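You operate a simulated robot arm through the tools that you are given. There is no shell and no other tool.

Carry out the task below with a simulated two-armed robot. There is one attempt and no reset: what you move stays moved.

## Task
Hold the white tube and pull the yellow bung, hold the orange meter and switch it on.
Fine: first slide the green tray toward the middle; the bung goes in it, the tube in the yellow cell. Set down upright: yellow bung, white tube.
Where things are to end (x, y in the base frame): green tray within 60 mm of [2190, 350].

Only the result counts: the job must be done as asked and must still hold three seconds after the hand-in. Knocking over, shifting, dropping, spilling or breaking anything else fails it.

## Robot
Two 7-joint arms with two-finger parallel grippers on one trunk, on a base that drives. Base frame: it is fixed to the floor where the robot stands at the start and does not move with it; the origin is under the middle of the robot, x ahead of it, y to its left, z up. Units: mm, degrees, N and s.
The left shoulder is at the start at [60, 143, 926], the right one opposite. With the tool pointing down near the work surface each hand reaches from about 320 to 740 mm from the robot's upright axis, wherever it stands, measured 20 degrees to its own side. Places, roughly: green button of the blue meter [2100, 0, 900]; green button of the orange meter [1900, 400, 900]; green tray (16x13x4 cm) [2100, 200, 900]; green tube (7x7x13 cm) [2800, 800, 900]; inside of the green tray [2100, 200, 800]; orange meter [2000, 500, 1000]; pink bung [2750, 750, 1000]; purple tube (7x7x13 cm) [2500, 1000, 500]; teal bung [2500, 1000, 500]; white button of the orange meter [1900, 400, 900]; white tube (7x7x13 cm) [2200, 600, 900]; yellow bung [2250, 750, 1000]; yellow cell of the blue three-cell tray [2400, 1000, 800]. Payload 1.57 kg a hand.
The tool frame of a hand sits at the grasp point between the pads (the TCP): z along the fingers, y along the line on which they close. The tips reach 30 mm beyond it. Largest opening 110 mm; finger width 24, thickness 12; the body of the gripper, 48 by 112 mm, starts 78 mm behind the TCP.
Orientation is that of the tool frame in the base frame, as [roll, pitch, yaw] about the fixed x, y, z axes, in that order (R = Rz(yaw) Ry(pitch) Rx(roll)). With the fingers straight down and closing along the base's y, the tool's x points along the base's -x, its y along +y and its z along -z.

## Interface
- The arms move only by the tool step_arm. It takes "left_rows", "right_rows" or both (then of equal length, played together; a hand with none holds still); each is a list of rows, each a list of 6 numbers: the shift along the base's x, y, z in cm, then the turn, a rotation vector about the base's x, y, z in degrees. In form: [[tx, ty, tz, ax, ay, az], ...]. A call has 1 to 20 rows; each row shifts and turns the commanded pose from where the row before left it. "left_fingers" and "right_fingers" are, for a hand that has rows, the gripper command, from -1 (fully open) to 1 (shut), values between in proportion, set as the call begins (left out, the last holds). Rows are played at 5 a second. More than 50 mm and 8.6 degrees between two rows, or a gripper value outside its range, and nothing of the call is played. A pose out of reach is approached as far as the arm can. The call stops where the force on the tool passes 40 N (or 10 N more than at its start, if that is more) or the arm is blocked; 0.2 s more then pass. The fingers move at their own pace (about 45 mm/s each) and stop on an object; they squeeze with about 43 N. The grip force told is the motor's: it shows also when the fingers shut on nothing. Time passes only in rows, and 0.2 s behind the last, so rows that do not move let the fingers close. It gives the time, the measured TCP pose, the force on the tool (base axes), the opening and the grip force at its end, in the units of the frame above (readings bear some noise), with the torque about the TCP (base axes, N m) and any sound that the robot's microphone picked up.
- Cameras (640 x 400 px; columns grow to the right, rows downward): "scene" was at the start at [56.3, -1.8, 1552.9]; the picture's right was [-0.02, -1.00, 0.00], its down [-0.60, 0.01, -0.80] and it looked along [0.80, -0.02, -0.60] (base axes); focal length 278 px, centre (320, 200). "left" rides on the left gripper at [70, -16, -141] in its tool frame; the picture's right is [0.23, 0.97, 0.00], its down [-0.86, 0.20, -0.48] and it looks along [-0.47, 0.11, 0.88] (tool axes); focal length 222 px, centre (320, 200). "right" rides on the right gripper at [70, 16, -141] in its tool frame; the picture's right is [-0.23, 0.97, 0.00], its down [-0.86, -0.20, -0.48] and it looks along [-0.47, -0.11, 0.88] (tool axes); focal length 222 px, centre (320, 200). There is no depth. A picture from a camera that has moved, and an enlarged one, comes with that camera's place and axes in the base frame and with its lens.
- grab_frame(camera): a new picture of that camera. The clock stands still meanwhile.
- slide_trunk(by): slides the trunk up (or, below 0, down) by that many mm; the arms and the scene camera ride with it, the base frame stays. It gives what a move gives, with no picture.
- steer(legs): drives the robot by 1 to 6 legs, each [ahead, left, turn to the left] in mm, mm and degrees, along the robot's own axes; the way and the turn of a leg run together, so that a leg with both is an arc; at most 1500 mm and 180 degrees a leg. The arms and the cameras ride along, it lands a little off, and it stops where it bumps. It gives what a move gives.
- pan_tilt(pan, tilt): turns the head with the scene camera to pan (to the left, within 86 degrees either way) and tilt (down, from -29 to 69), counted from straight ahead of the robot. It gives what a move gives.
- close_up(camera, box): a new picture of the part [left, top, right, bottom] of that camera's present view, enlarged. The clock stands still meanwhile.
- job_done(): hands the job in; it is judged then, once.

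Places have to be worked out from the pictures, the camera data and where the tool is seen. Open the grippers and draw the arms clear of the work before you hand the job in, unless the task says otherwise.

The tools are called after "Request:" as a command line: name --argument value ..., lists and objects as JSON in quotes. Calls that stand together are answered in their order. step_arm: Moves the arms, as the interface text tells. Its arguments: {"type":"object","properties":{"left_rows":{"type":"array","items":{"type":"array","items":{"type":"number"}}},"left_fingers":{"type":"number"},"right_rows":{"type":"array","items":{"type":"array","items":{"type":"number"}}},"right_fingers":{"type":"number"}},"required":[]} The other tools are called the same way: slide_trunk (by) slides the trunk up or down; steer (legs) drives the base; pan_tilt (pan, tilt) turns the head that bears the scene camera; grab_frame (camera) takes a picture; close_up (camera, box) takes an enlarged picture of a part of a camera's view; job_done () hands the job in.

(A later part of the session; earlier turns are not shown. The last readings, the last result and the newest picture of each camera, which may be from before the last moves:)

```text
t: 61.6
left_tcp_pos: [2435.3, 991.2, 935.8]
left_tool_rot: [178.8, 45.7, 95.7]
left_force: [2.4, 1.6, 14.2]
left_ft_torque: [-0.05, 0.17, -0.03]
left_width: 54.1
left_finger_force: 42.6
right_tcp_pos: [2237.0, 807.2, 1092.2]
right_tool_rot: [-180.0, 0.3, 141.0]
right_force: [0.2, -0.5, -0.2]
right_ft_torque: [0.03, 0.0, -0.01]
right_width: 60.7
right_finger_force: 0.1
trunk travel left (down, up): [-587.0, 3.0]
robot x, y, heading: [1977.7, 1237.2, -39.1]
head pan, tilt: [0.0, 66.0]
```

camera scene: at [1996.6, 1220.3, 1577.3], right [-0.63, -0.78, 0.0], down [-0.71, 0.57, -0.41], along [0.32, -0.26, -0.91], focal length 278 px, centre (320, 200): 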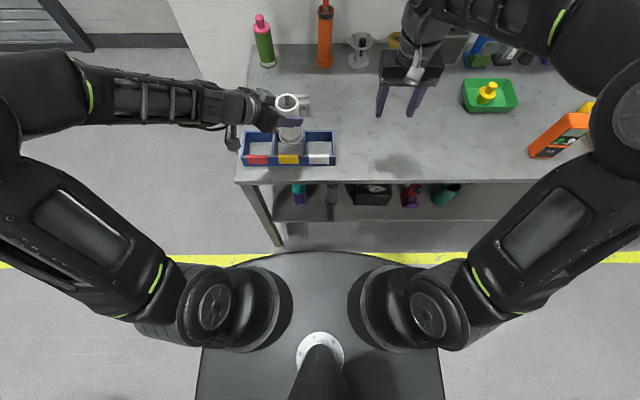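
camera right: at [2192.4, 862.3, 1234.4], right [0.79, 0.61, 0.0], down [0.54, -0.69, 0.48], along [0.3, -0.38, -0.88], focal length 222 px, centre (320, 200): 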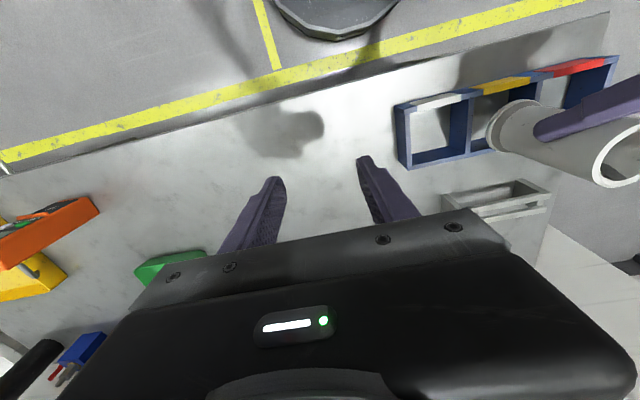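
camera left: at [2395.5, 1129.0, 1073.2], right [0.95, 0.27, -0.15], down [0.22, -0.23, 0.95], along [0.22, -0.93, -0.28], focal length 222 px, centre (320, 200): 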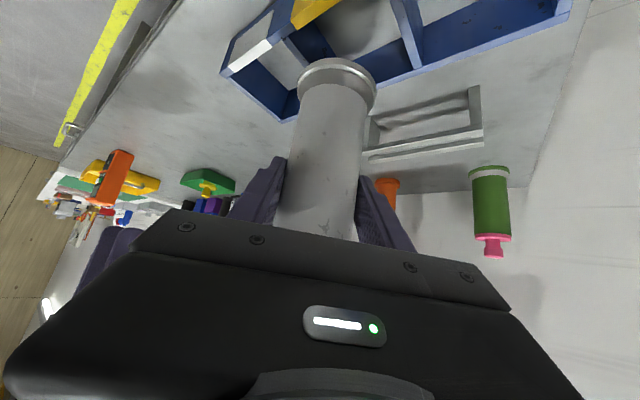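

The tube stands on the cell floor. I relax the press by 1 mm and open the left fingers.

Request:
step_arm --left_rows '[[0, 0, 0.12, 0, 0, 0], [0, 0, 0, 0, 0, 0]]'

Request:
step_arm --left_rows '[[0, 0, 0, 0, 0, 0], [0, 0, 0, 0, 0, 0], [0, 0, 0, 0, 0, 0]]' --left_fingers -0.6

Request:
close_up --camera "scene" --box '[235, 95, 345, 168]'

Request:
grab_frame --camera "left"

```text
t: 62.2
left_tcp_pos: [2434.3, 990.8, 936.4]
left_tool_rot: [179.0, 45.4, 95.8]
left_force: [1.4, -1.0, 6.0]
left_ft_torque: [-0.23, 0.04, 0.09]
left_width: 53.8
left_finger_force: 43.0
right_tcp_pos: [2237.3, 805.6, 1092.0]
right_tool_rot: [-180.0, 0.2, 140.9]
right_force: [0.0, 0.4, -0.7]
right_ft_torque: [0.02, 0.01, -0.01]
right_width: 60.6
right_finger_force: 0.1
trunk travel left (down, up): [-587.0, 3.0]
robot x, y, heading: [1976.6, 1235.8, -38.9]
head pan, tilt: [0.0, 66.0]
```

```text
t: 63.0
left_tcp_pos: [2434.4, 991.7, 935.6]
left_tool_rot: [178.9, 45.5, 95.6]
left_force: [-0.3, -0.6, -0.1]
left_ft_torque: [0.02, 0.01, -0.02]
left_width: 88.2
left_finger_force: 0.0
right_tcp_pos: [2236.9, 805.8, 1092.1]
right_tool_rot: [180.0, 0.2, 141.0]
right_force: [-0.5, -0.6, 0.1]
right_ft_torque: [-0.02, 0.0, 0.01]
right_width: 60.4
right_finger_force: 0.1
trunk travel left (down, up): [-587.0, 3.0]
robot x, y, heading: [1970.7, 1238.9, -38.9]
head pan, tilt: [0.0, 66.0]
```

```text
5.48 times, centred on (290, 132) of scene
camera zoom: at [1995.9, 1219.5, 1577.2], right [-0.63, -0.78, 0.0], down [-0.71, 0.57, -0.41], along [0.32, -0.26, -0.91], focal length 1524 px, centre (484, 575)
```

zoom: 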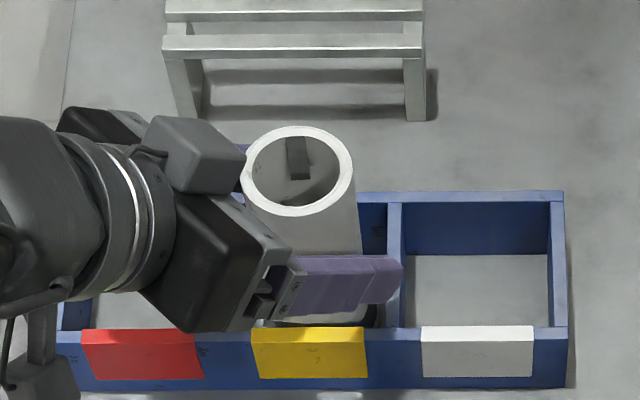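

```text
taken
camera left: at [2401.6, 1137.4, 985.7], right [0.95, 0.27, -0.15], down [0.22, -0.24, 0.95], along [0.22, -0.93, -0.28], focal length 222 px, centre (320, 200)
```

left: 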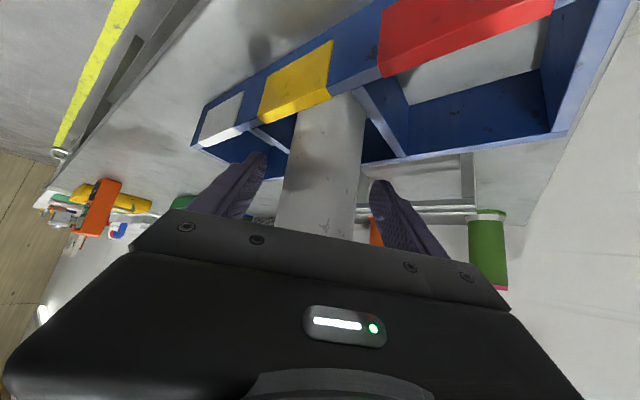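

The tube stands free in the cell. I withdraw the left hand backward along its approach line, slightly upward.

Request:
step_arm --left_rows '[[-0.3, 3.0, 0.6, 0, 0, 0], [-0.3, 3.0, 0.6, 0, 0, 0], [-0.3, 3.0, 0.6, 0, 0, 0], [-0.2, 2.0, 0.6, 0, 0, 0], [0, 0, 0, 0, 0, 0]]'

Request:
grab_frame --camera "scene"

Request:
grab_frame --camera "left"

```text
t: 64.2
left_tcp_pos: [2423.0, 1101.7, 960.7]
left_tool_rot: [179.0, 45.5, 95.8]
left_force: [-0.4, 0.3, -1.0]
left_ft_torque: [0.04, 0.01, -0.01]
left_width: 88.1
left_finger_force: 0.1
right_tcp_pos: [2236.0, 804.6, 1093.0]
right_tool_rot: [-180.0, 0.2, 140.9]
right_force: [-0.4, -0.3, -0.5]
right_ft_torque: [0.01, -0.01, 0.01]
right_width: 60.6
right_finger_force: 0.0
trunk travel left (down, up): [-587.0, 3.0]
robot x, y, heading: [1969.3, 1239.9, -39.0]
head pan, tilt: [0.0, 66.0]
```

```text
taken
camera scene: at [1996.1, 1219.4, 1577.2], right [-0.63, -0.78, 0.0], down [-0.71, 0.57, -0.41], along [0.32, -0.26, -0.91], focal length 278 px, centre (320, 200)
```

scene: 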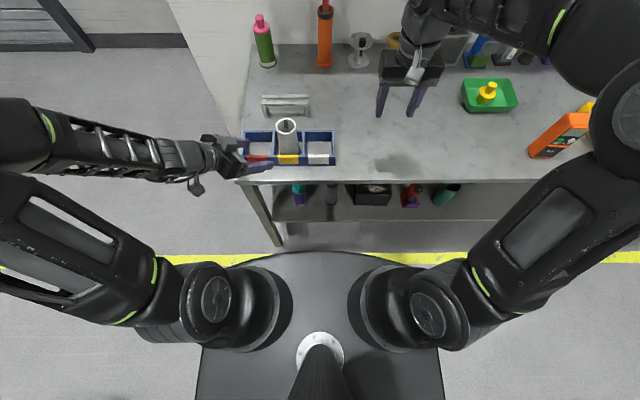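

```text
taken
camera left: at [2389.6, 1247.7, 1011.1], right [0.95, 0.27, -0.15], down [0.22, -0.24, 0.95], along [0.22, -0.93, -0.28], focal length 222 px, centre (320, 200)
```

left: 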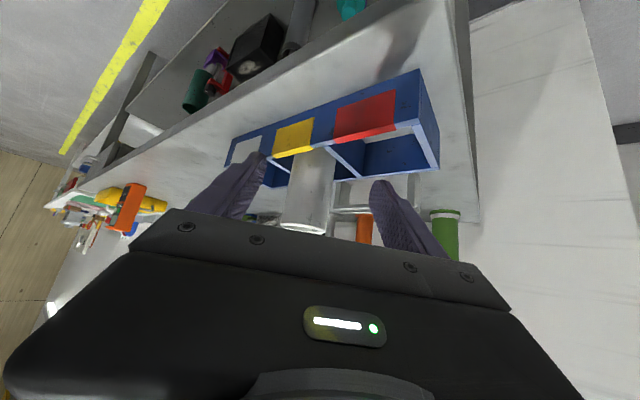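

The white tube stands upright in the yellow cell. I raise the left hand well above everything before driving.

Request:
step_arm --left_rows '[[0, 0, 3.0, 0, 0, 0], [0, 0, 3.0, 0, 0, 0], [0, 0, 3.0, 0, 0, 0], [0, 0, 0, 0, 0, 0]]' --left_fingers 1

Request:
close_up --camera "scene" --box '[230, 90, 350, 170]'

```text
t: 65.2
left_tcp_pos: [2420.6, 1100.5, 1049.2]
left_tool_rot: [179.0, 45.4, 95.7]
left_force: [0.0, -0.1, 0.9]
left_ft_torque: [-0.01, 0.01, 0.03]
left_width: 0.0
left_finger_force: 0.7
right_tcp_pos: [2237.8, 806.4, 1093.0]
right_tool_rot: [-180.0, 0.3, 140.9]
right_force: [-0.2, -0.5, 0.6]
right_ft_torque: [0.02, 0.02, 0.0]
right_width: 60.3
right_finger_force: 0.1
trunk travel left (down, up): [-587.0, 3.0]
robot x, y, heading: [1971.6, 1236.3, -38.8]
head pan, tilt: [0.0, 66.0]
```

```text
5.00 times, centred on (290, 130) of scene
camera zoom: at [1996.4, 1219.4, 1577.2], right [-0.63, -0.78, 0.0], down [-0.71, 0.57, -0.41], along [0.32, -0.26, -0.91], focal length 1390 px, centre (470, 550)
```

zoom: 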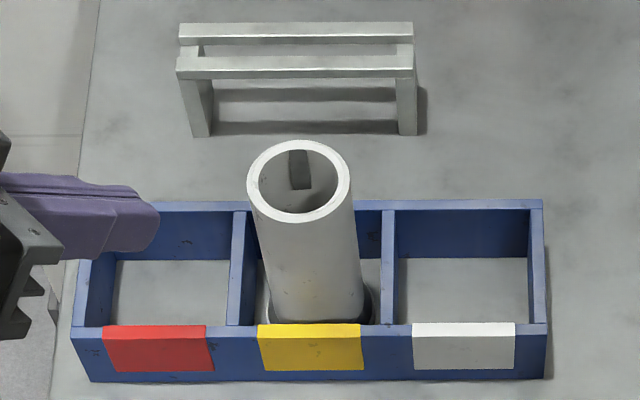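

Tube confirmed in the yellow cell. I back away 250 mm, drive 745 mm to the right and forward again, to stand in front of the orange meter.

Request:
steer --legs '[[-250, 0, 0], [0, -745, 0]]'

Request:
grab_frame --camera "scene"

```text
t: 70.7
left_tcp_pos: [1750.1, 667.9, 1049.5]
left_tool_rot: [178.9, 45.4, 95.0]
left_force: [0.3, -0.5, -0.3]
left_ft_torque: [-0.01, -0.03, 0.0]
left_width: 0.0
left_finger_force: 21.2
right_tcp_pos: [1563.7, 377.5, 1092.9]
right_tool_rot: [-180.0, 0.2, 140.3]
right_force: [-0.7, -1.1, 0.5]
right_ft_torque: [0.05, -0.01, -0.01]
right_width: 60.3
right_finger_force: 0.0
trunk travel left (down, up): [-587.0, 3.0]
robot x, y, heading: [1304.7, 809.1, -39.8]
head pan, tilt: [0.0, 66.0]
```

```text
taken
camera scene: at [1326.9, 792.7, 1577.3], right [-0.64, -0.77, 0.0], down [-0.7, 0.58, -0.41], along [0.31, -0.26, -0.91], focal length 278 px, centre (320, 200)
```

scene: 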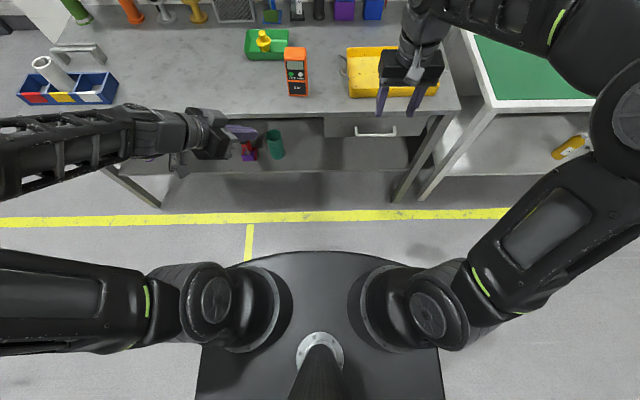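

The meter is straight ahead, about 83 mm left of my axis. I look at it closely before driving forward.

Request:
close_up --camera "scene" --box '[230, 20, 350, 110]'

Request:
steer --legs '[[250, 0, 0.7]]'

Request:
grab_frame --camera "scene"

Request:
grab_frame --camera "left"

```text
4.44 times, centred on (290, 65) of scene
camera zoom: at [1326.9, 792.7, 1577.3], right [-0.64, -0.77, 0.0], down [-0.7, 0.58, -0.41], along [0.31, -0.26, -0.91], focal length 1236 px, centre (453, 800)
```

zoom: 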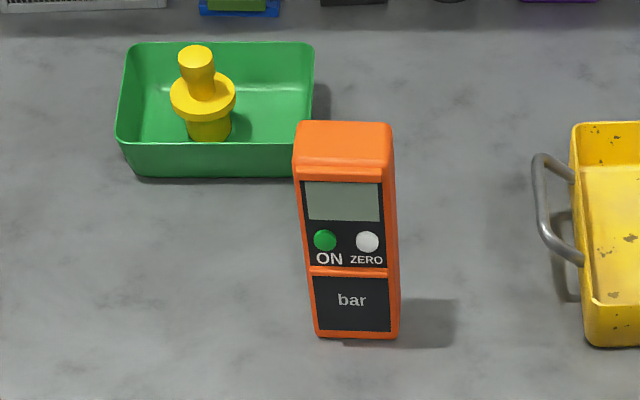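

```text
t: 72.5
left_tcp_pos: [1950.8, 517.7, 1049.1]
left_tool_rot: [179.1, 45.4, 96.2]
left_force: [0.4, 0.5, -0.8]
left_ft_torque: [-0.01, 0.0, -0.03]
left_width: 0.1
left_finger_force: 20.9
right_tcp_pos: [1770.1, 222.1, 1091.2]
right_tool_rot: [-180.0, 0.2, 141.3]
right_force: [0.3, 0.4, 0.4]
right_ft_torque: [0.02, 0.06, 0.0]
right_width: 60.5
right_finger_force: 0.0
trunk travel left (down, up): [-587.0, 3.0]
robot x, y, heading: [1504.6, 650.0, -38.2]
head pan, tilt: [0.0, 66.0]
```

```text
taken
camera scene: at [1526.2, 633.0, 1577.2], right [-0.62, -0.78, 0.0], down [-0.72, 0.57, -0.41], along [0.32, -0.25, -0.91], focal length 278 px, centre (320, 200)
```

scene: 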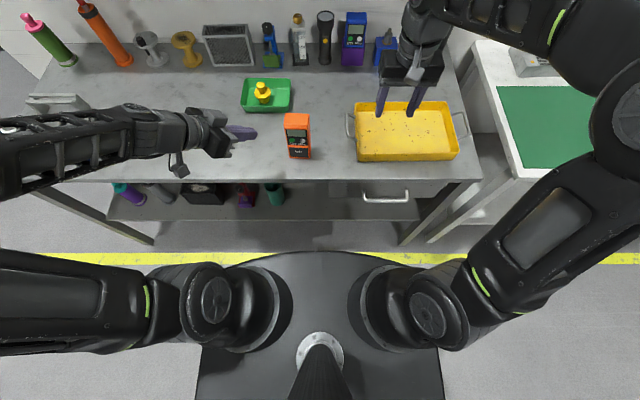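

```text
taken
camera left: at [1916.1, 663.0, 1098.7], right [0.95, 0.28, -0.15], down [0.22, -0.23, 0.95], along [0.23, -0.93, -0.28], focal length 222 px, centre (320, 200)
```

left: 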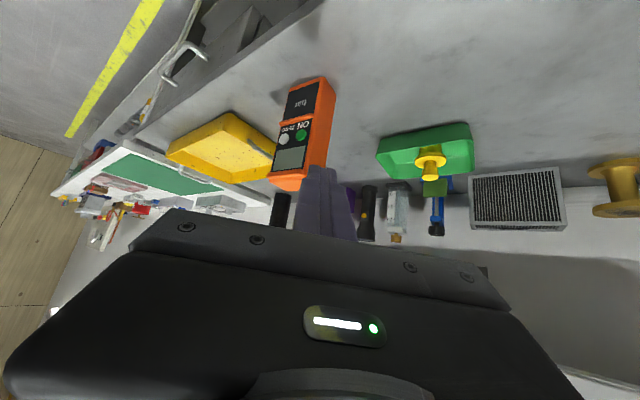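

I'm in front of the meter. I take close views to locate the meter and its green button.

Request:
close_up --camera "scene" --box '[240, 90, 360, 170]'

Request:
close_up --camera "left" --box '[240, 60, 380, 200]'

```text
5.00 times, centred on (300, 130) of scene
camera zoom: at [1526.2, 633.0, 1577.2], right [-0.62, -0.78, 0.0], down [-0.72, 0.57, -0.41], along [0.32, -0.25, -0.91], focal length 1390 px, centre (420, 550)
```

zoom: 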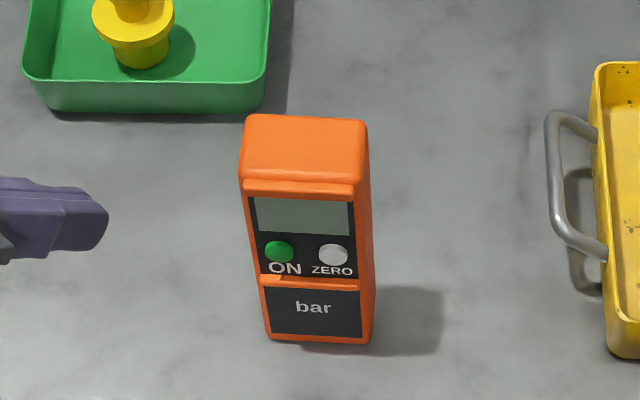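

```text
2.86 times, centred on (310, 130) of left
camera zoom: at [1916.1, 663.0, 1098.7], right [0.95, 0.28, -0.15], down [0.22, -0.23, 0.95], along [0.23, -0.93, -0.28], focal length 635 px, centre (349, 400)
```

zoom: 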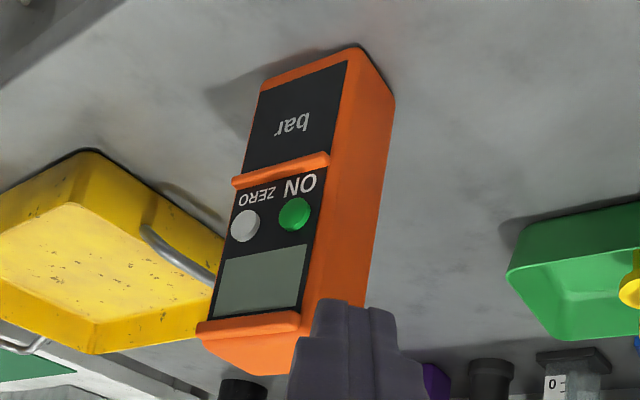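

The view shows the meter's face with green ON at left and white ZERO at right, both domed and set between two small lips. I bring the open right hand above the meter to hold it from the top.

Request:
step_arm --right_rows '[[3.0, 2.65, 0, 0, 0, -0.4], [3.0, 2.65, 0, 0, 0, -0.4], [3.0, 2.65, 0, 0, 0, -0.4], [3.0, 2.65, 0, 0, 0, -0.4], [3.0, 2.65, 0, 0, 0, -0.4], [3.0, 2.65, 0, 0, 0, -0.3], [0, 0, 0, 0, 0, 0]]' --right_fingers -0.75

Request:
grab_frame --camera "right"

Request:
close_up --camera "right" --box '[220, 60, 420, 220]'

Request:
grab_frame --camera "scene"

```text
t: 74.1
left_tcp_pos: [1950.2, 518.6, 1049.3]
left_tool_rot: [178.9, 45.4, 96.3]
left_force: [0.6, -0.1, 0.6]
left_ft_torque: [-0.01, 0.01, 0.0]
left_width: 0.0
left_finger_force: 21.5
right_tcp_pos: [1950.3, 380.1, 1091.9]
right_tool_rot: [179.9, 0.1, 139.1]
right_force: [-0.3, 0.9, -0.2]
right_ft_torque: [0.07, -0.01, 0.0]
right_width: 96.2
right_finger_force: 0.2
trunk travel left (down, up): [-587.0, 3.0]
robot x, y, heading: [1503.6, 651.4, -38.6]
head pan, tilt: [0.0, 66.0]
```

```text
taken
camera right: at [1906.5, 437.4, 1233.6], right [0.81, 0.59, 0.0], down [0.51, -0.71, 0.48], along [0.28, -0.39, -0.88], focal length 222 px, centre (320, 200)
```

right: 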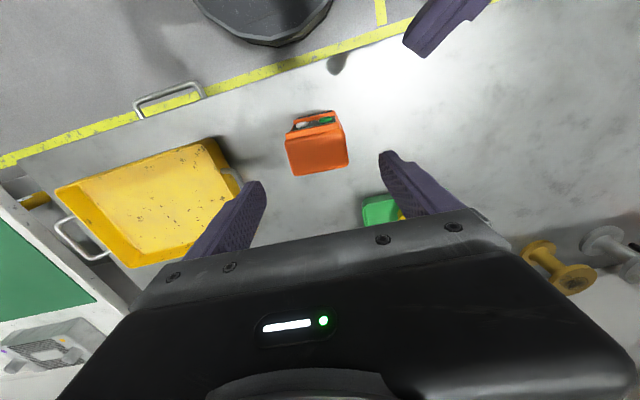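

```text
2.50 times, centred on (320, 140) of right
camera zoom: at [1906.5, 437.4, 1233.6], right [0.81, 0.59, 0.0], down [0.51, -0.71, 0.48], along [0.28, -0.39, -0.88], focal length 555 px, centre (320, 350)
```

zoom: 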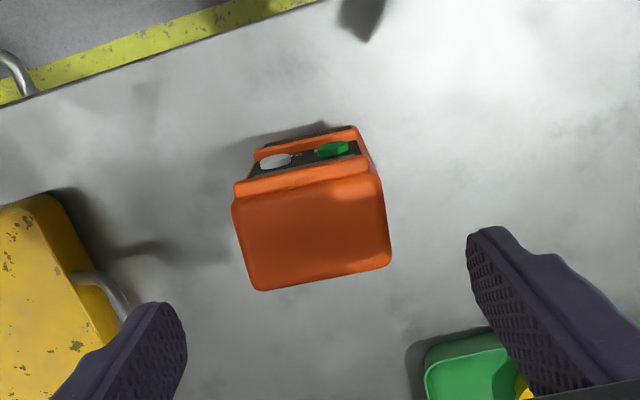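

```text
taken
camera scene: at [1524.4, 633.5, 1577.3], right [-0.62, -0.78, 0.0], down [-0.72, 0.57, -0.41], along [0.32, -0.25, -0.91], focal length 278 px, centre (320, 200)
```

scene: 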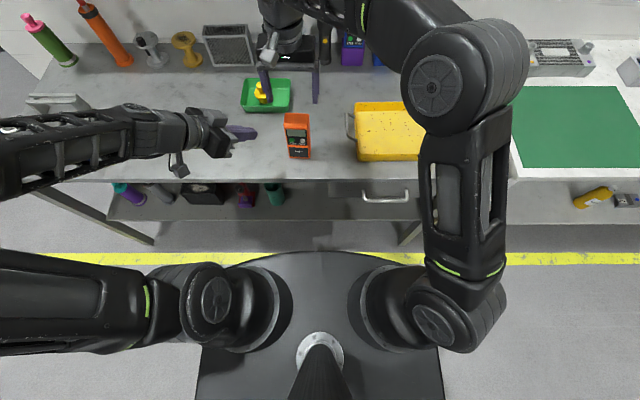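

The meter is centred between the right fingers within 3 mm and the hand is parallel to its sides. I correct that and lower over the meter to z ≈ 978, still open.

Request:
step_arm --right_rows '[[-0.2, -0.15, -2.4, 0, 0, 0], [0, 0, -3.0, 0, 0, 0], [0, 0, -3.0, 0, 0, 0], [0, 0, -3.0, 0, 0, 0], [0, 0, 0, 0, 0, 0]]'

Request:
close_up --camera "right" --box '[200, 60, 440, 250]'

Request:
close_up --camera "scene" --box '[220, 70, 360, 170]'

```text
t: 75.3
left_tcp_pos: [1949.1, 518.4, 1048.8]
left_tool_rot: [178.9, 45.6, 96.2]
left_force: [0.7, 0.2, 0.1]
left_ft_torque: [-0.03, -0.01, -0.01]
left_width: 0.0
left_finger_force: 21.7
right_tcp_pos: [1945.1, 375.1, 976.7]
right_tool_rot: [179.9, 0.2, 139.0]
right_force: [0.1, 0.4, 0.0]
right_ft_torque: [0.01, 0.0, 0.01]
right_width: 96.5
right_finger_force: 0.1
trunk travel left (down, up): [-587.0, 3.0]
robot x, y, heading: [1502.6, 650.9, -38.2]
head pan, tilt: [0.0, 66.0]
```

```text
2.11 times, centred on (320, 155) of right
camera zoom: at [1902.0, 432.7, 1118.3], right [0.81, 0.59, 0.0], down [0.51, -0.71, 0.48], along [0.28, -0.39, -0.88], focal length 468 px, centre (320, 295)
```

zoom: 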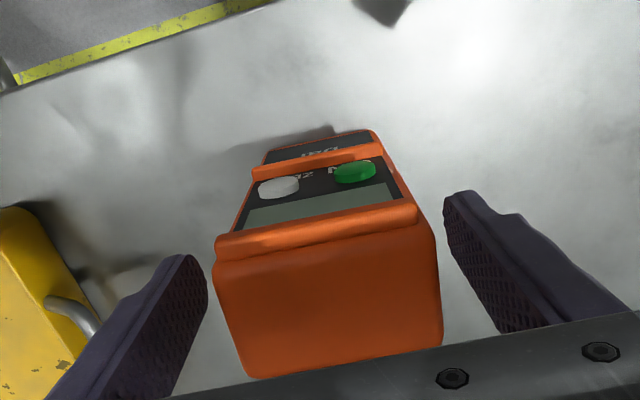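

```text
4.00 times, centred on (290, 120) of scene
camera zoom: at [1524.9, 633.9, 1577.3], right [-0.62, -0.78, 0.0], down [-0.72, 0.57, -0.41], along [0.32, -0.25, -0.91], focal length 1112 px, centre (440, 520)
```

zoom: 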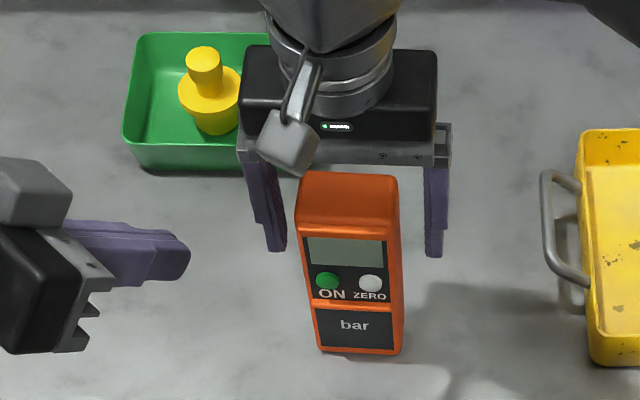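

The meter sits about 3 mm toward the left finger. I shift by 3 mm, narrow the fingers to about 73 mm and check before gripping.

Request:
step_arm --right_rows '[[0.2, 0.23, 0, 0, 0, 0], [0, 0, 0, 0, 0, 0], [0, 0, 0, 0, 0, 0]]' --right_fingers -0.33

Request:
close_up --camera "right" --box '[200, 60, 440, 250]'

Request:
close_up --camera "scene" --box '[250, 80, 330, 170]'

```text
t: 76.1
left_tcp_pos: [1950.9, 518.3, 1049.7]
left_tool_rot: [178.9, 45.5, 96.2]
left_force: [0.9, -0.9, 1.0]
left_ft_torque: [-0.01, -0.01, -0.01]
left_width: 0.2
left_finger_force: 21.1
right_tcp_pos: [1946.8, 378.4, 978.5]
right_tool_rot: [179.9, 0.2, 139.2]
right_force: [-0.4, -0.7, 0.4]
right_ft_torque: [0.01, -0.01, 0.02]
right_width: 73.2
right_finger_force: 0.1
trunk travel left (down, up): [-587.0, 3.0]
robot x, y, heading: [1502.2, 652.6, -38.5]
head pan, tilt: [0.0, 66.0]
```

```text
2.11 times, centred on (320, 155) of right
camera zoom: at [1905.0, 435.8, 1118.8], right [0.81, 0.59, 0.0], down [0.51, -0.71, 0.48], along [0.28, -0.39, -0.88], focal length 468 px, centre (320, 295)
```

zoom: 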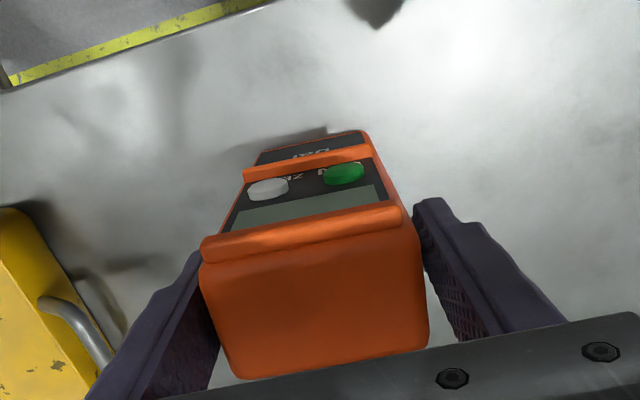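

```text
4.44 times, centred on (290, 125) of scene
camera zoom: at [1525.2, 634.0, 1577.3], right [-0.62, -0.78, 0.0], down [-0.72, 0.57, -0.41], along [0.32, -0.25, -0.91], focal length 1236 px, centre (453, 533)
```

zoom: 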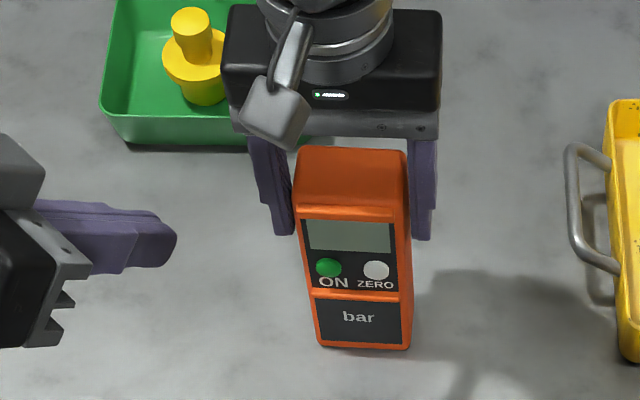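

The gap is even on both sides. I close the right fingers on the meter.

Request:
step_arm --right_rows '[[0, 0, 0, 0, 0, 0], [0, 0, 0, 0, 0, 0], [0, 0, 0, 0, 0, 0], [0, 0, 0, 0, 0, 0]]' --right_fingers 1

Request:
close_up --camera "scene" --box '[250, 80, 330, 170]'

Request:
close_up --camera "left" --box '[240, 60, 400, 200]'

```text
t: 77.1
left_tcp_pos: [1950.8, 518.8, 1049.7]
left_tool_rot: [178.8, 45.5, 96.1]
left_force: [0.2, -0.4, 0.1]
left_ft_torque: [0.03, 0.04, -0.01]
left_width: 0.0
left_finger_force: 21.8
right_tcp_pos: [1948.6, 378.6, 977.2]
right_tool_rot: [-179.9, 0.2, 139.0]
right_force: [-0.5, 0.0, 0.5]
right_ft_torque: [-0.02, -0.02, 0.0]
right_width: 65.8
right_finger_force: 42.3
trunk travel left (down, up): [-587.0, 3.0]
robot x, y, heading: [1501.4, 651.4, -38.5]
head pan, tilt: [0.0, 66.0]
```

```text
4.44 times, centred on (290, 125) of scene
camera zoom: at [1525.2, 633.8, 1577.3], right [-0.62, -0.78, 0.0], down [-0.72, 0.57, -0.41], along [0.32, -0.25, -0.91], focal length 1236 px, centre (453, 533)
```

zoom: 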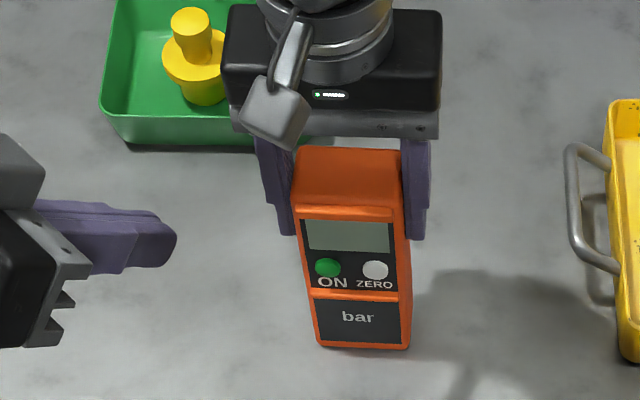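

```text
2.86 times, centred on (320, 130) of left
camera zoom: at [1915.4, 663.5, 1099.0], right [0.95, 0.28, -0.15], down [0.22, -0.23, 0.95], along [0.23, -0.93, -0.28], focal length 635 px, centre (320, 400)
```

zoom: 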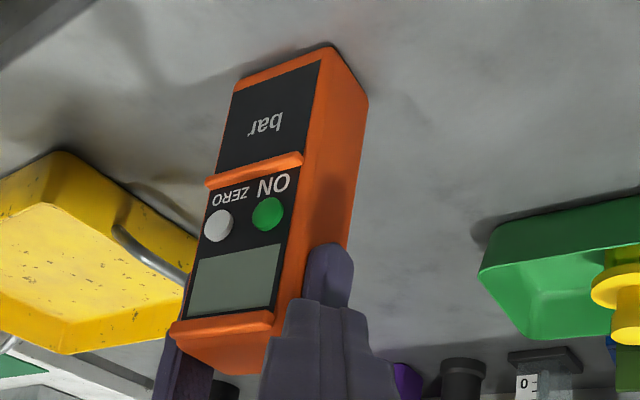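

The meter is held firmly (66 mm, 42 N). With the left fingers shut, I turn the left hand 20° so it points more squarely at the face, and lower it to button height well to the left of the meter.

Request:
step_arm --left_rows '[[-0.5, 0.4, -3.1, 0, 0, 6.7], [-0.5, 0.4, -3.1, 0, 0, 6.7], [-0.5, 0.4, -3.1, 0, 0, 6.6], [0, 0, 0, 0, 0, 0]]'

Request:
grab_frame --camera "scene"

Request:
grab_frame --camera "left"

```text
t: 78.1
left_tcp_pos: [1977.0, 509.6, 963.0]
left_tool_rot: [-179.2, 45.1, 115.8]
left_force: [0.5, 0.2, -0.6]
left_ft_torque: [0.02, 0.0, 0.02]
left_width: 0.0
left_finger_force: 20.7
left hand out of reach, approached as far as the arm can: row 1, 2, 3
right_tcp_pos: [1947.1, 378.3, 977.0]
right_tool_rot: [-179.9, 0.2, 139.1]
right_force: [-1.2, -0.1, 1.4]
right_ft_torque: [0.01, 0.07, 0.01]
right_width: 65.8
right_finger_force: 43.3
trunk travel left (down, up): [-587.0, 3.0]
robot x, y, heading: [1502.0, 650.5, -38.4]
head pan, tilt: [0.0, 66.0]
```

```text
taken
camera scene: at [1525.2, 634.2, 1577.3], right [-0.62, -0.78, 0.0], down [-0.72, 0.57, -0.41], along [0.32, -0.25, -0.91], focal length 278 px, centre (320, 200)
```

scene: 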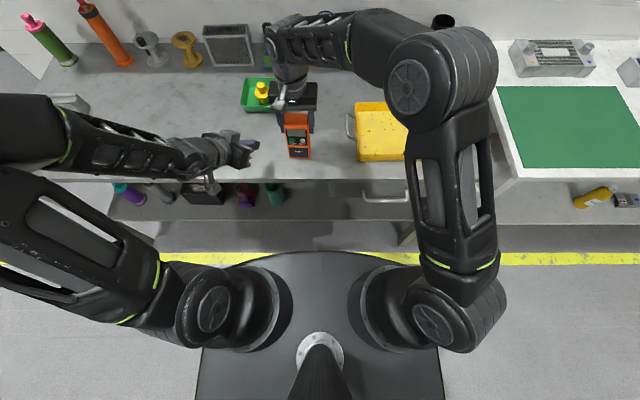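

```text
taken
camera left: at [1899.9, 636.8, 1015.0], right [0.81, 0.56, -0.17], down [0.3, -0.15, 0.94], along [0.5, -0.81, -0.29], focal length 222 px, centre (320, 200)
```

left: 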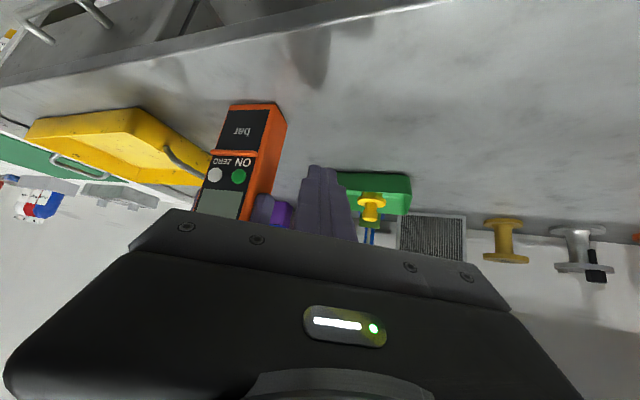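

With the turn the left arm is folded to its limit, so I turn back by 16° and move sideways toward the button, staying about 14 mm in front of it.

Request:
step_arm --left_rows '[[-0.6, -0.7, 0, 0, 0, -8.0], [-1.6, -1.85, -0.2, 0, 0, -8.0], [-1.7, -1.96, -0.3, 0, 0, 0], [0, 0, 0, 0, 0, 0]]'

Request:
close_up --camera "scene" --box '[220, 80, 340, 170]'

Request:
close_up --camera "left" --box '[180, 80, 400, 240]'

```text
t: 79.1
left_tcp_pos: [1938.8, 464.1, 958.8]
left_tool_rot: [178.8, 45.4, 100.3]
left_force: [-0.2, 0.7, 0.5]
left_ft_torque: [0.03, 0.04, 0.03]
left_width: 0.0
left_finger_force: 21.6
right_tcp_pos: [1947.7, 378.3, 977.3]
right_tool_rot: [-180.0, 0.2, 139.1]
right_force: [1.5, 1.1, -0.1]
right_ft_torque: [0.02, -0.01, -0.03]
right_width: 65.4
right_finger_force: 42.8
trunk travel left (down, up): [-587.0, 3.0]
robot x, y, heading: [1502.8, 652.0, -38.1]
head pan, tilt: [0.0, 66.0]
```

```text
4.44 times, centred on (280, 125) of scene
camera zoom: at [1525.3, 634.0, 1577.3], right [-0.62, -0.78, 0.0], down [-0.72, 0.57, -0.41], along [0.32, -0.25, -0.91], focal length 1236 px, centre (498, 533)
```

zoom: 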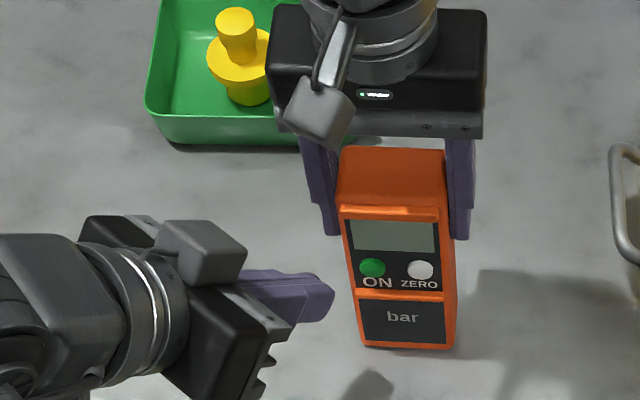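

```text
2.50 times, centred on (290, 160) of left
camera zoom: at [1894.0, 606.7, 1008.8], right [0.93, 0.34, -0.15], down [0.23, -0.22, 0.95], along [0.29, -0.91, -0.28], focal length 555 px, centre (395, 300)
```

zoom: 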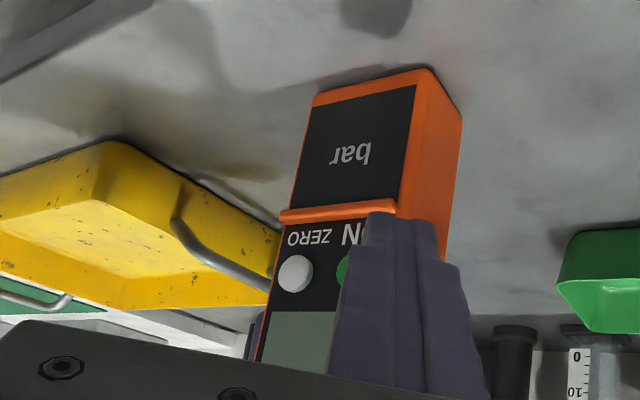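

In the left camera the green button's centre comes out at about [1939, 410, 941]. I move the left hand sideways until its fingertip corner is right in front of the button, some 12 mm short of touching.

Request:
step_arm --left_rows '[[-0.62, -0.73, -0.17, 0, 0, -1.4], [-0.62, -0.73, -0.17, 0, 0, -1.5], [-0.61, -0.73, -0.18, 0, 0, -1.4], [0, 0, 0, 0, 0, 0]]'

Request:
close_up --camera "scene" --box '[250, 100, 330, 165]'

Request:
close_up --camera "left" --box '[180, 80, 400, 240]'

Request:
close_up --camera "right" --box '[200, 60, 440, 250]'

```text
t: 80.1
left_tcp_pos: [1919.8, 442.8, 952.6]
left_tool_rot: [178.9, 45.5, 95.9]
left_force: [-0.2, 0.0, -0.8]
left_ft_torque: [0.0, -0.04, -0.04]
left_width: 0.0
left_finger_force: 20.6
right_tcp_pos: [1947.8, 377.5, 976.7]
right_tool_rot: [-180.0, 0.2, 139.1]
right_force: [-0.6, 0.0, 0.4]
right_ft_torque: [0.02, -0.03, -0.03]
right_width: 65.6
right_finger_force: 43.1
trunk travel left (down, up): [-587.0, 3.0]
robot x, y, heading: [1501.6, 653.8, -38.3]
head pan, tilt: [0.0, 66.0]
```

```text
6.15 times, centred on (290, 132) of scene
camera zoom: at [1525.2, 633.9, 1577.3], right [-0.62, -0.78, 0.0], down [-0.72, 0.57, -0.41], along [0.32, -0.25, -0.91], focal length 1711 px, centre (505, 615)
```

zoom: 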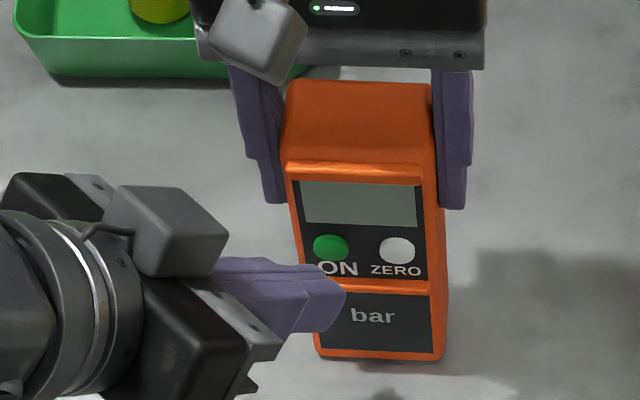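

```text
2.50 times, centred on (290, 160) of left
camera zoom: at [1887.1, 587.7, 1002.8], right [0.95, 0.27, -0.15], down [0.22, -0.23, 0.95], along [0.22, -0.93, -0.28], focal length 555 px, centre (395, 300)
```

zoom: 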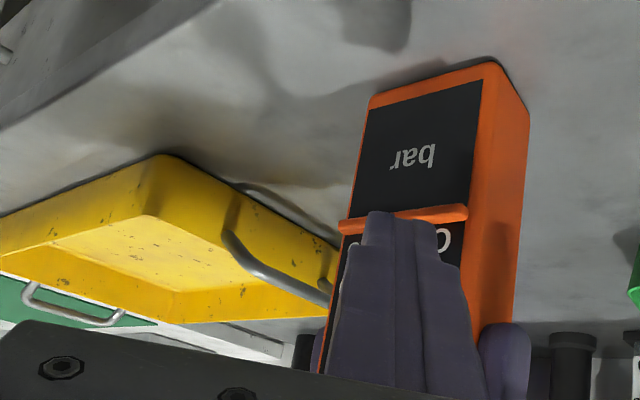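

```text
2.11 times, centred on (320, 155) of right
camera zoom: at [1905.0, 435.7, 1118.8], right [0.81, 0.59, 0.0], down [0.51, -0.71, 0.48], along [0.28, -0.39, -0.88], focal length 468 px, centre (320, 295)
```

zoom: 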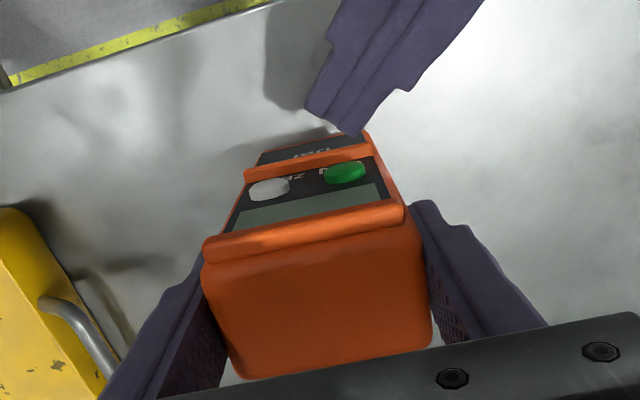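

The right camera shows the left fingertip in front of the green button, about 14 mm short of it and laterally aligned within a few mm. I advance 9 mm along the meter's depth direction and look again.

Request:
step_arm --left_rows '[[0.34, -0.3, 0.05, 0, 0, 0], [0.34, -0.3, 0.05, 0, 0, 0], [0, 0, 0, 0, 0, 0]]'

Request:
close_up --camera "scene" --box '[265, 110, 315, 150]'

Request:
close_up --camera "right" --box '[260, 70, 400, 170]'

```text
t: 80.9
left_tcp_pos: [1927.9, 436.9, 954.7]
left_tool_rot: [178.9, 45.5, 95.9]
left_force: [-0.2, 0.5, -0.4]
left_ft_torque: [0.0, 0.01, -0.04]
left_width: 0.0
left_finger_force: 21.3
right_tcp_pos: [1948.3, 378.1, 977.7]
right_tool_rot: [-179.9, 0.2, 139.1]
right_force: [0.0, -0.1, 0.3]
right_ft_torque: [0.0, 0.0, -0.06]
right_width: 65.6
right_finger_force: 43.2
trunk travel left (down, up): [-587.0, 3.0]
robot x, y, heading: [1501.5, 648.4, -38.4]
head pan, tilt: [0.0, 66.0]
```

```text
10.00 times, centred on (290, 130) of scene
camera zoom: at [1525.2, 633.9, 1577.3], right [-0.62, -0.78, 0.0], down [-0.72, 0.57, -0.41], along [0.32, -0.25, -0.91], focal length 2781 px, centre (620, 900)
```

zoom: 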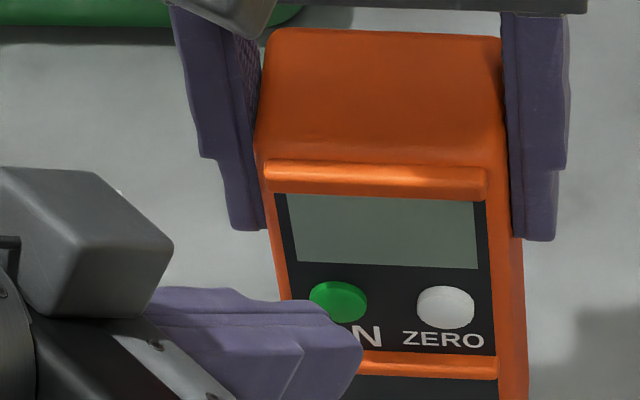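

```text
4.00 times, centred on (330, 120) of right
camera zoom: at [1905.0, 435.7, 1118.8], right [0.81, 0.59, 0.0], down [0.51, -0.71, 0.48], along [0.28, -0.39, -0.88], focal length 888 px, centre (280, 520)
```

zoom: 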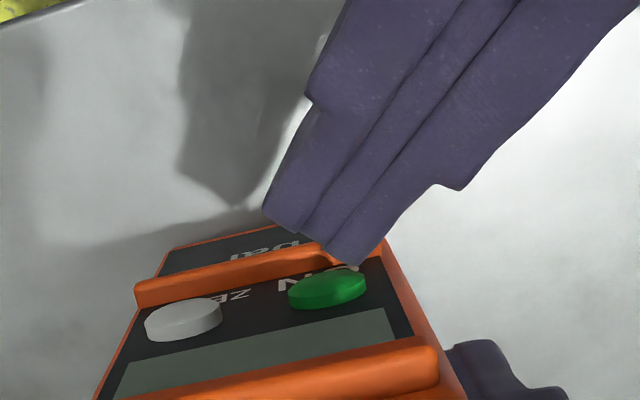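

The fingertip is about 5 mm short of the button and about 3–4 mm to the left of its centre. I shift right by 3 mm and then advance in 2 mm steps, watching force and sound.

Request:
step_arm --left_rows '[[-0.2, -0.23, 0.0, 0, 0, 0], [0.15, -0.13, 0, 0, 0, 0], [0, 0, 0, 0, 0, 0]]'

Request:
close_up --camera "right" --box '[260, 70, 400, 170]'

Request:
close_up --camera "scene" --box '[265, 110, 315, 150]'

```text
t: 81.7
left_tcp_pos: [1927.1, 432.9, 953.3]
left_tool_rot: [178.8, 45.6, 95.9]
left_force: [-1.1, 0.9, -0.1]
left_ft_torque: [0.02, -0.01, -0.06]
left_width: 0.0
left_finger_force: 21.5
right_tcp_pos: [1948.1, 377.6, 978.0]
right_tool_rot: [-180.0, 0.3, 139.1]
right_force: [1.5, -1.3, -0.5]
right_ft_torque: [-0.08, -0.01, -0.05]
right_width: 65.5
right_finger_force: 43.4
trunk travel left (down, up): [-587.0, 3.0]
robot x, y, heading: [1502.5, 651.0, -38.6]
head pan, tilt: [0.0, 66.0]
heard: click
```

```text
4.00 times, centred on (330, 120) of right
camera zoom: at [1905.0, 435.5, 1118.8], right [0.81, 0.59, 0.0], down [0.51, -0.71, 0.48], along [0.28, -0.39, -0.88], focal length 888 px, centre (280, 520)
```

zoom: 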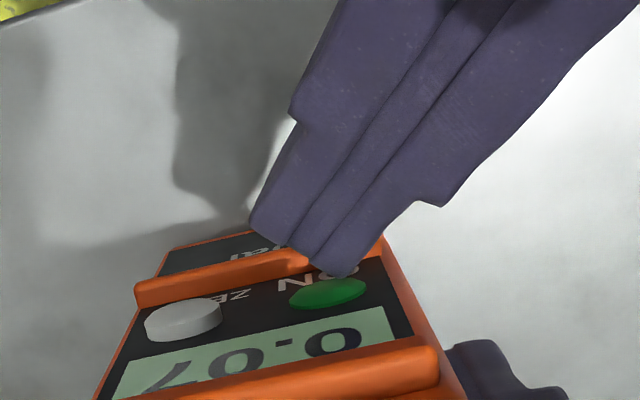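

```text
10.00 times, centred on (290, 130) of scene
camera zoom: at [1525.2, 633.8, 1577.2], right [-0.62, -0.78, 0.0], down [-0.72, 0.57, -0.41], along [0.32, -0.25, -0.91], focal length 2781 px, centre (620, 900)
```

zoom: 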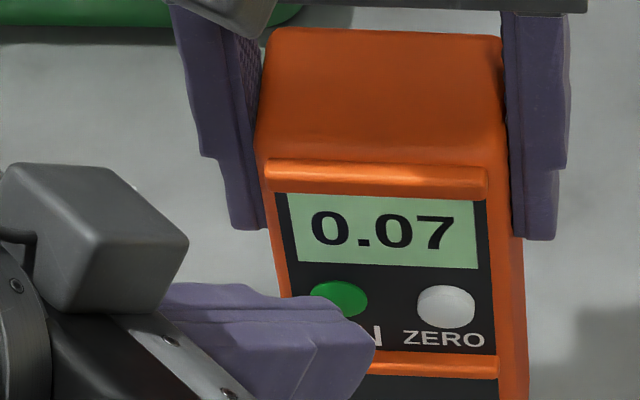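

A click was heard and the display shows 0.07: the meter is on. I back the left finger off the button along the same line, then away to the left and up.

Request:
step_arm --left_rows '[[-0.4, 0.35, 0, 0, 0, 0], [-0.35, 0.3, 0, 0, 0, 0], [0.8, 1.0, 0.2, 0, 0, 0], [1.4, 1.7, 0.5, 0, 0, 0], [1.4, 1.7, 1.5, 0, 0, 0], [1.4, 1.7, 2.5, 0, 0, 0], [0.5, 1.5, 3.0, 0, 0, 0], [0, 0, 0, 0, 0, 0]]'

Request:
grab_frame --camera "scene"

Request:
close_up --camera "scene" --box '[250, 90, 350, 165]'

```text
t: 83.5
left_tcp_pos: [1974.7, 518.0, 1031.0]
left_tool_rot: [179.0, 45.4, 95.9]
left_force: [-0.5, 0.6, -0.6]
left_ft_torque: [0.0, 0.0, 0.02]
left_width: 0.1
left_finger_force: 21.7
right_tcp_pos: [1947.7, 378.3, 977.4]
right_tool_rot: [180.0, 0.3, 139.0]
right_force: [-0.1, 1.2, -0.4]
right_ft_torque: [-0.05, -0.05, 0.0]
right_width: 65.5
right_finger_force: 42.9
trunk travel left (down, up): [-587.0, 3.0]
robot x, y, heading: [1503.2, 653.0, -38.6]
head pan, tilt: [0.0, 66.0]
```

```text
taken
camera scene: at [1525.3, 633.7, 1577.3], right [-0.62, -0.78, 0.0], down [-0.72, 0.57, -0.41], along [0.32, -0.25, -0.91], focal length 278 px, centre (320, 200)
```

scene: 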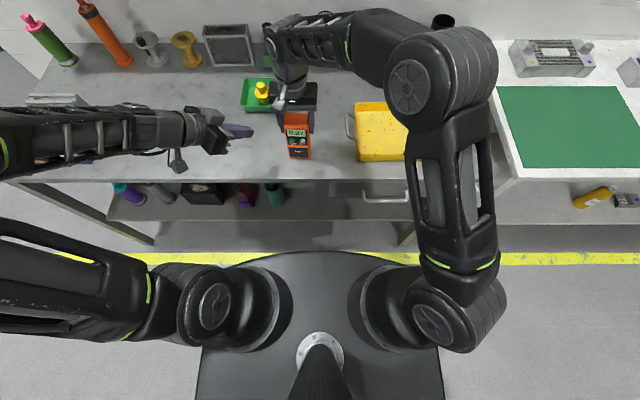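

```text
5.33 times, centred on (300, 128) of scene
camera zoom: at [1525.3, 633.7, 1577.3], right [-0.62, -0.78, 0.0], down [-0.72, 0.57, -0.41], along [0.32, -0.25, -0.91], focal length 1483 px, centre (427, 587)
```

zoom: 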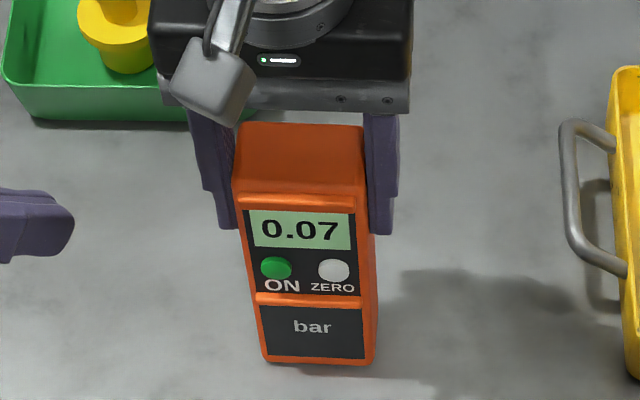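

The meter stays on and upright, the left hand is clear. I open the right fingers to release the meter.

Request:
step_arm --right_rows '[[0, 0, 0, 0, 0, 0], [0, 0, 0, 0, 0, 0], [0, 0, 0, 0, 0, 0]]' --right_fingers -0.7

Request:
close_up --camera "scene" --box '[250, 90, 350, 165]'

Request:
close_up --camera "right" --box '[200, 60, 440, 250]'

```text
t: 84.3
left_tcp_pos: [1975.5, 518.1, 1030.4]
left_tool_rot: [178.9, 45.4, 95.9]
left_force: [-1.3, 0.3, 0.5]
left_ft_torque: [-0.02, 0.02, 0.02]
left_width: 0.1
left_finger_force: 21.8
right_tcp_pos: [1948.4, 377.9, 977.2]
right_tool_rot: [180.0, 0.2, 139.1]
right_force: [0.7, 0.6, -0.3]
right_ft_torque: [0.0, 0.0, -0.03]
right_width: 93.2
right_finger_force: 0.1
trunk travel left (down, up): [-587.0, 3.0]
robot x, y, heading: [1500.1, 652.8, -38.2]
head pan, tilt: [0.0, 66.0]
```

```text
5.33 times, centred on (300, 128) of scene
camera zoom: at [1525.2, 633.9, 1577.3], right [-0.62, -0.78, 0.0], down [-0.72, 0.57, -0.41], along [0.32, -0.25, -0.91], focal length 1483 px, centre (427, 587)
```

zoom: 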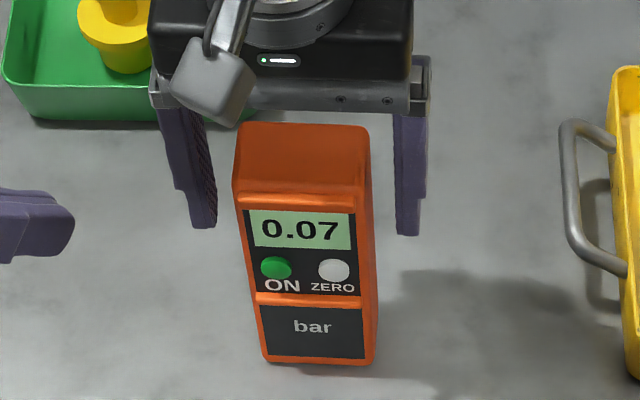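

```text
2.11 times, centred on (320, 155) of right
camera zoom: at [1905.0, 435.7, 1118.8], right [0.81, 0.59, 0.0], down [0.51, -0.71, 0.48], along [0.28, -0.39, -0.88], focal length 468 px, centre (320, 295)
```

zoom: 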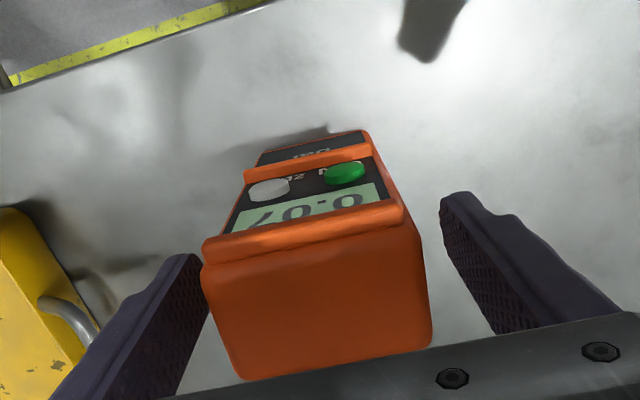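

The meter stands free between the open fingers. I raise the right hand straight up, clear of it.

Request:
step_arm --right_rows '[[0, 0, 2.0, 0, 0, 0], [0, 0, 3.0, 0, 0, 0], [0, 0, 3.0, 0, 0, 0], [0, 0, 3.0, 0, 0, 0], [0, 0, 0, 0, 0, 0]]'

Request:
grab_frame --camera "scene"

```text
t: 85.5
left_tcp_pos: [1976.8, 517.5, 1030.7]
left_tool_rot: [178.8, 45.5, 95.9]
left_force: [-0.7, -0.7, -0.6]
left_ft_torque: [0.0, -0.05, 0.01]
left_width: 0.0
left_finger_force: 21.1
right_tcp_pos: [1950.4, 379.5, 1087.8]
right_tool_rot: [179.9, 0.3, 139.1]
right_force: [-0.5, -0.6, 0.1]
right_ft_torque: [0.01, 0.03, -0.02]
right_width: 93.5
right_finger_force: 0.1
trunk travel left (down, up): [-587.0, 3.0]
robot x, y, heading: [1501.2, 651.0, -38.2]
head pan, tilt: [0.0, 66.0]
```

```text
taken
camera scene: at [1525.4, 633.8, 1577.2], right [-0.62, -0.78, 0.0], down [-0.72, 0.57, -0.41], along [0.32, -0.25, -0.91], focal length 278 px, centre (320, 200)
```

scene: 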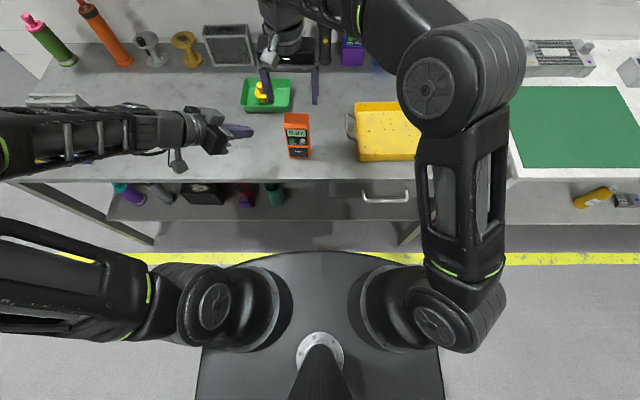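

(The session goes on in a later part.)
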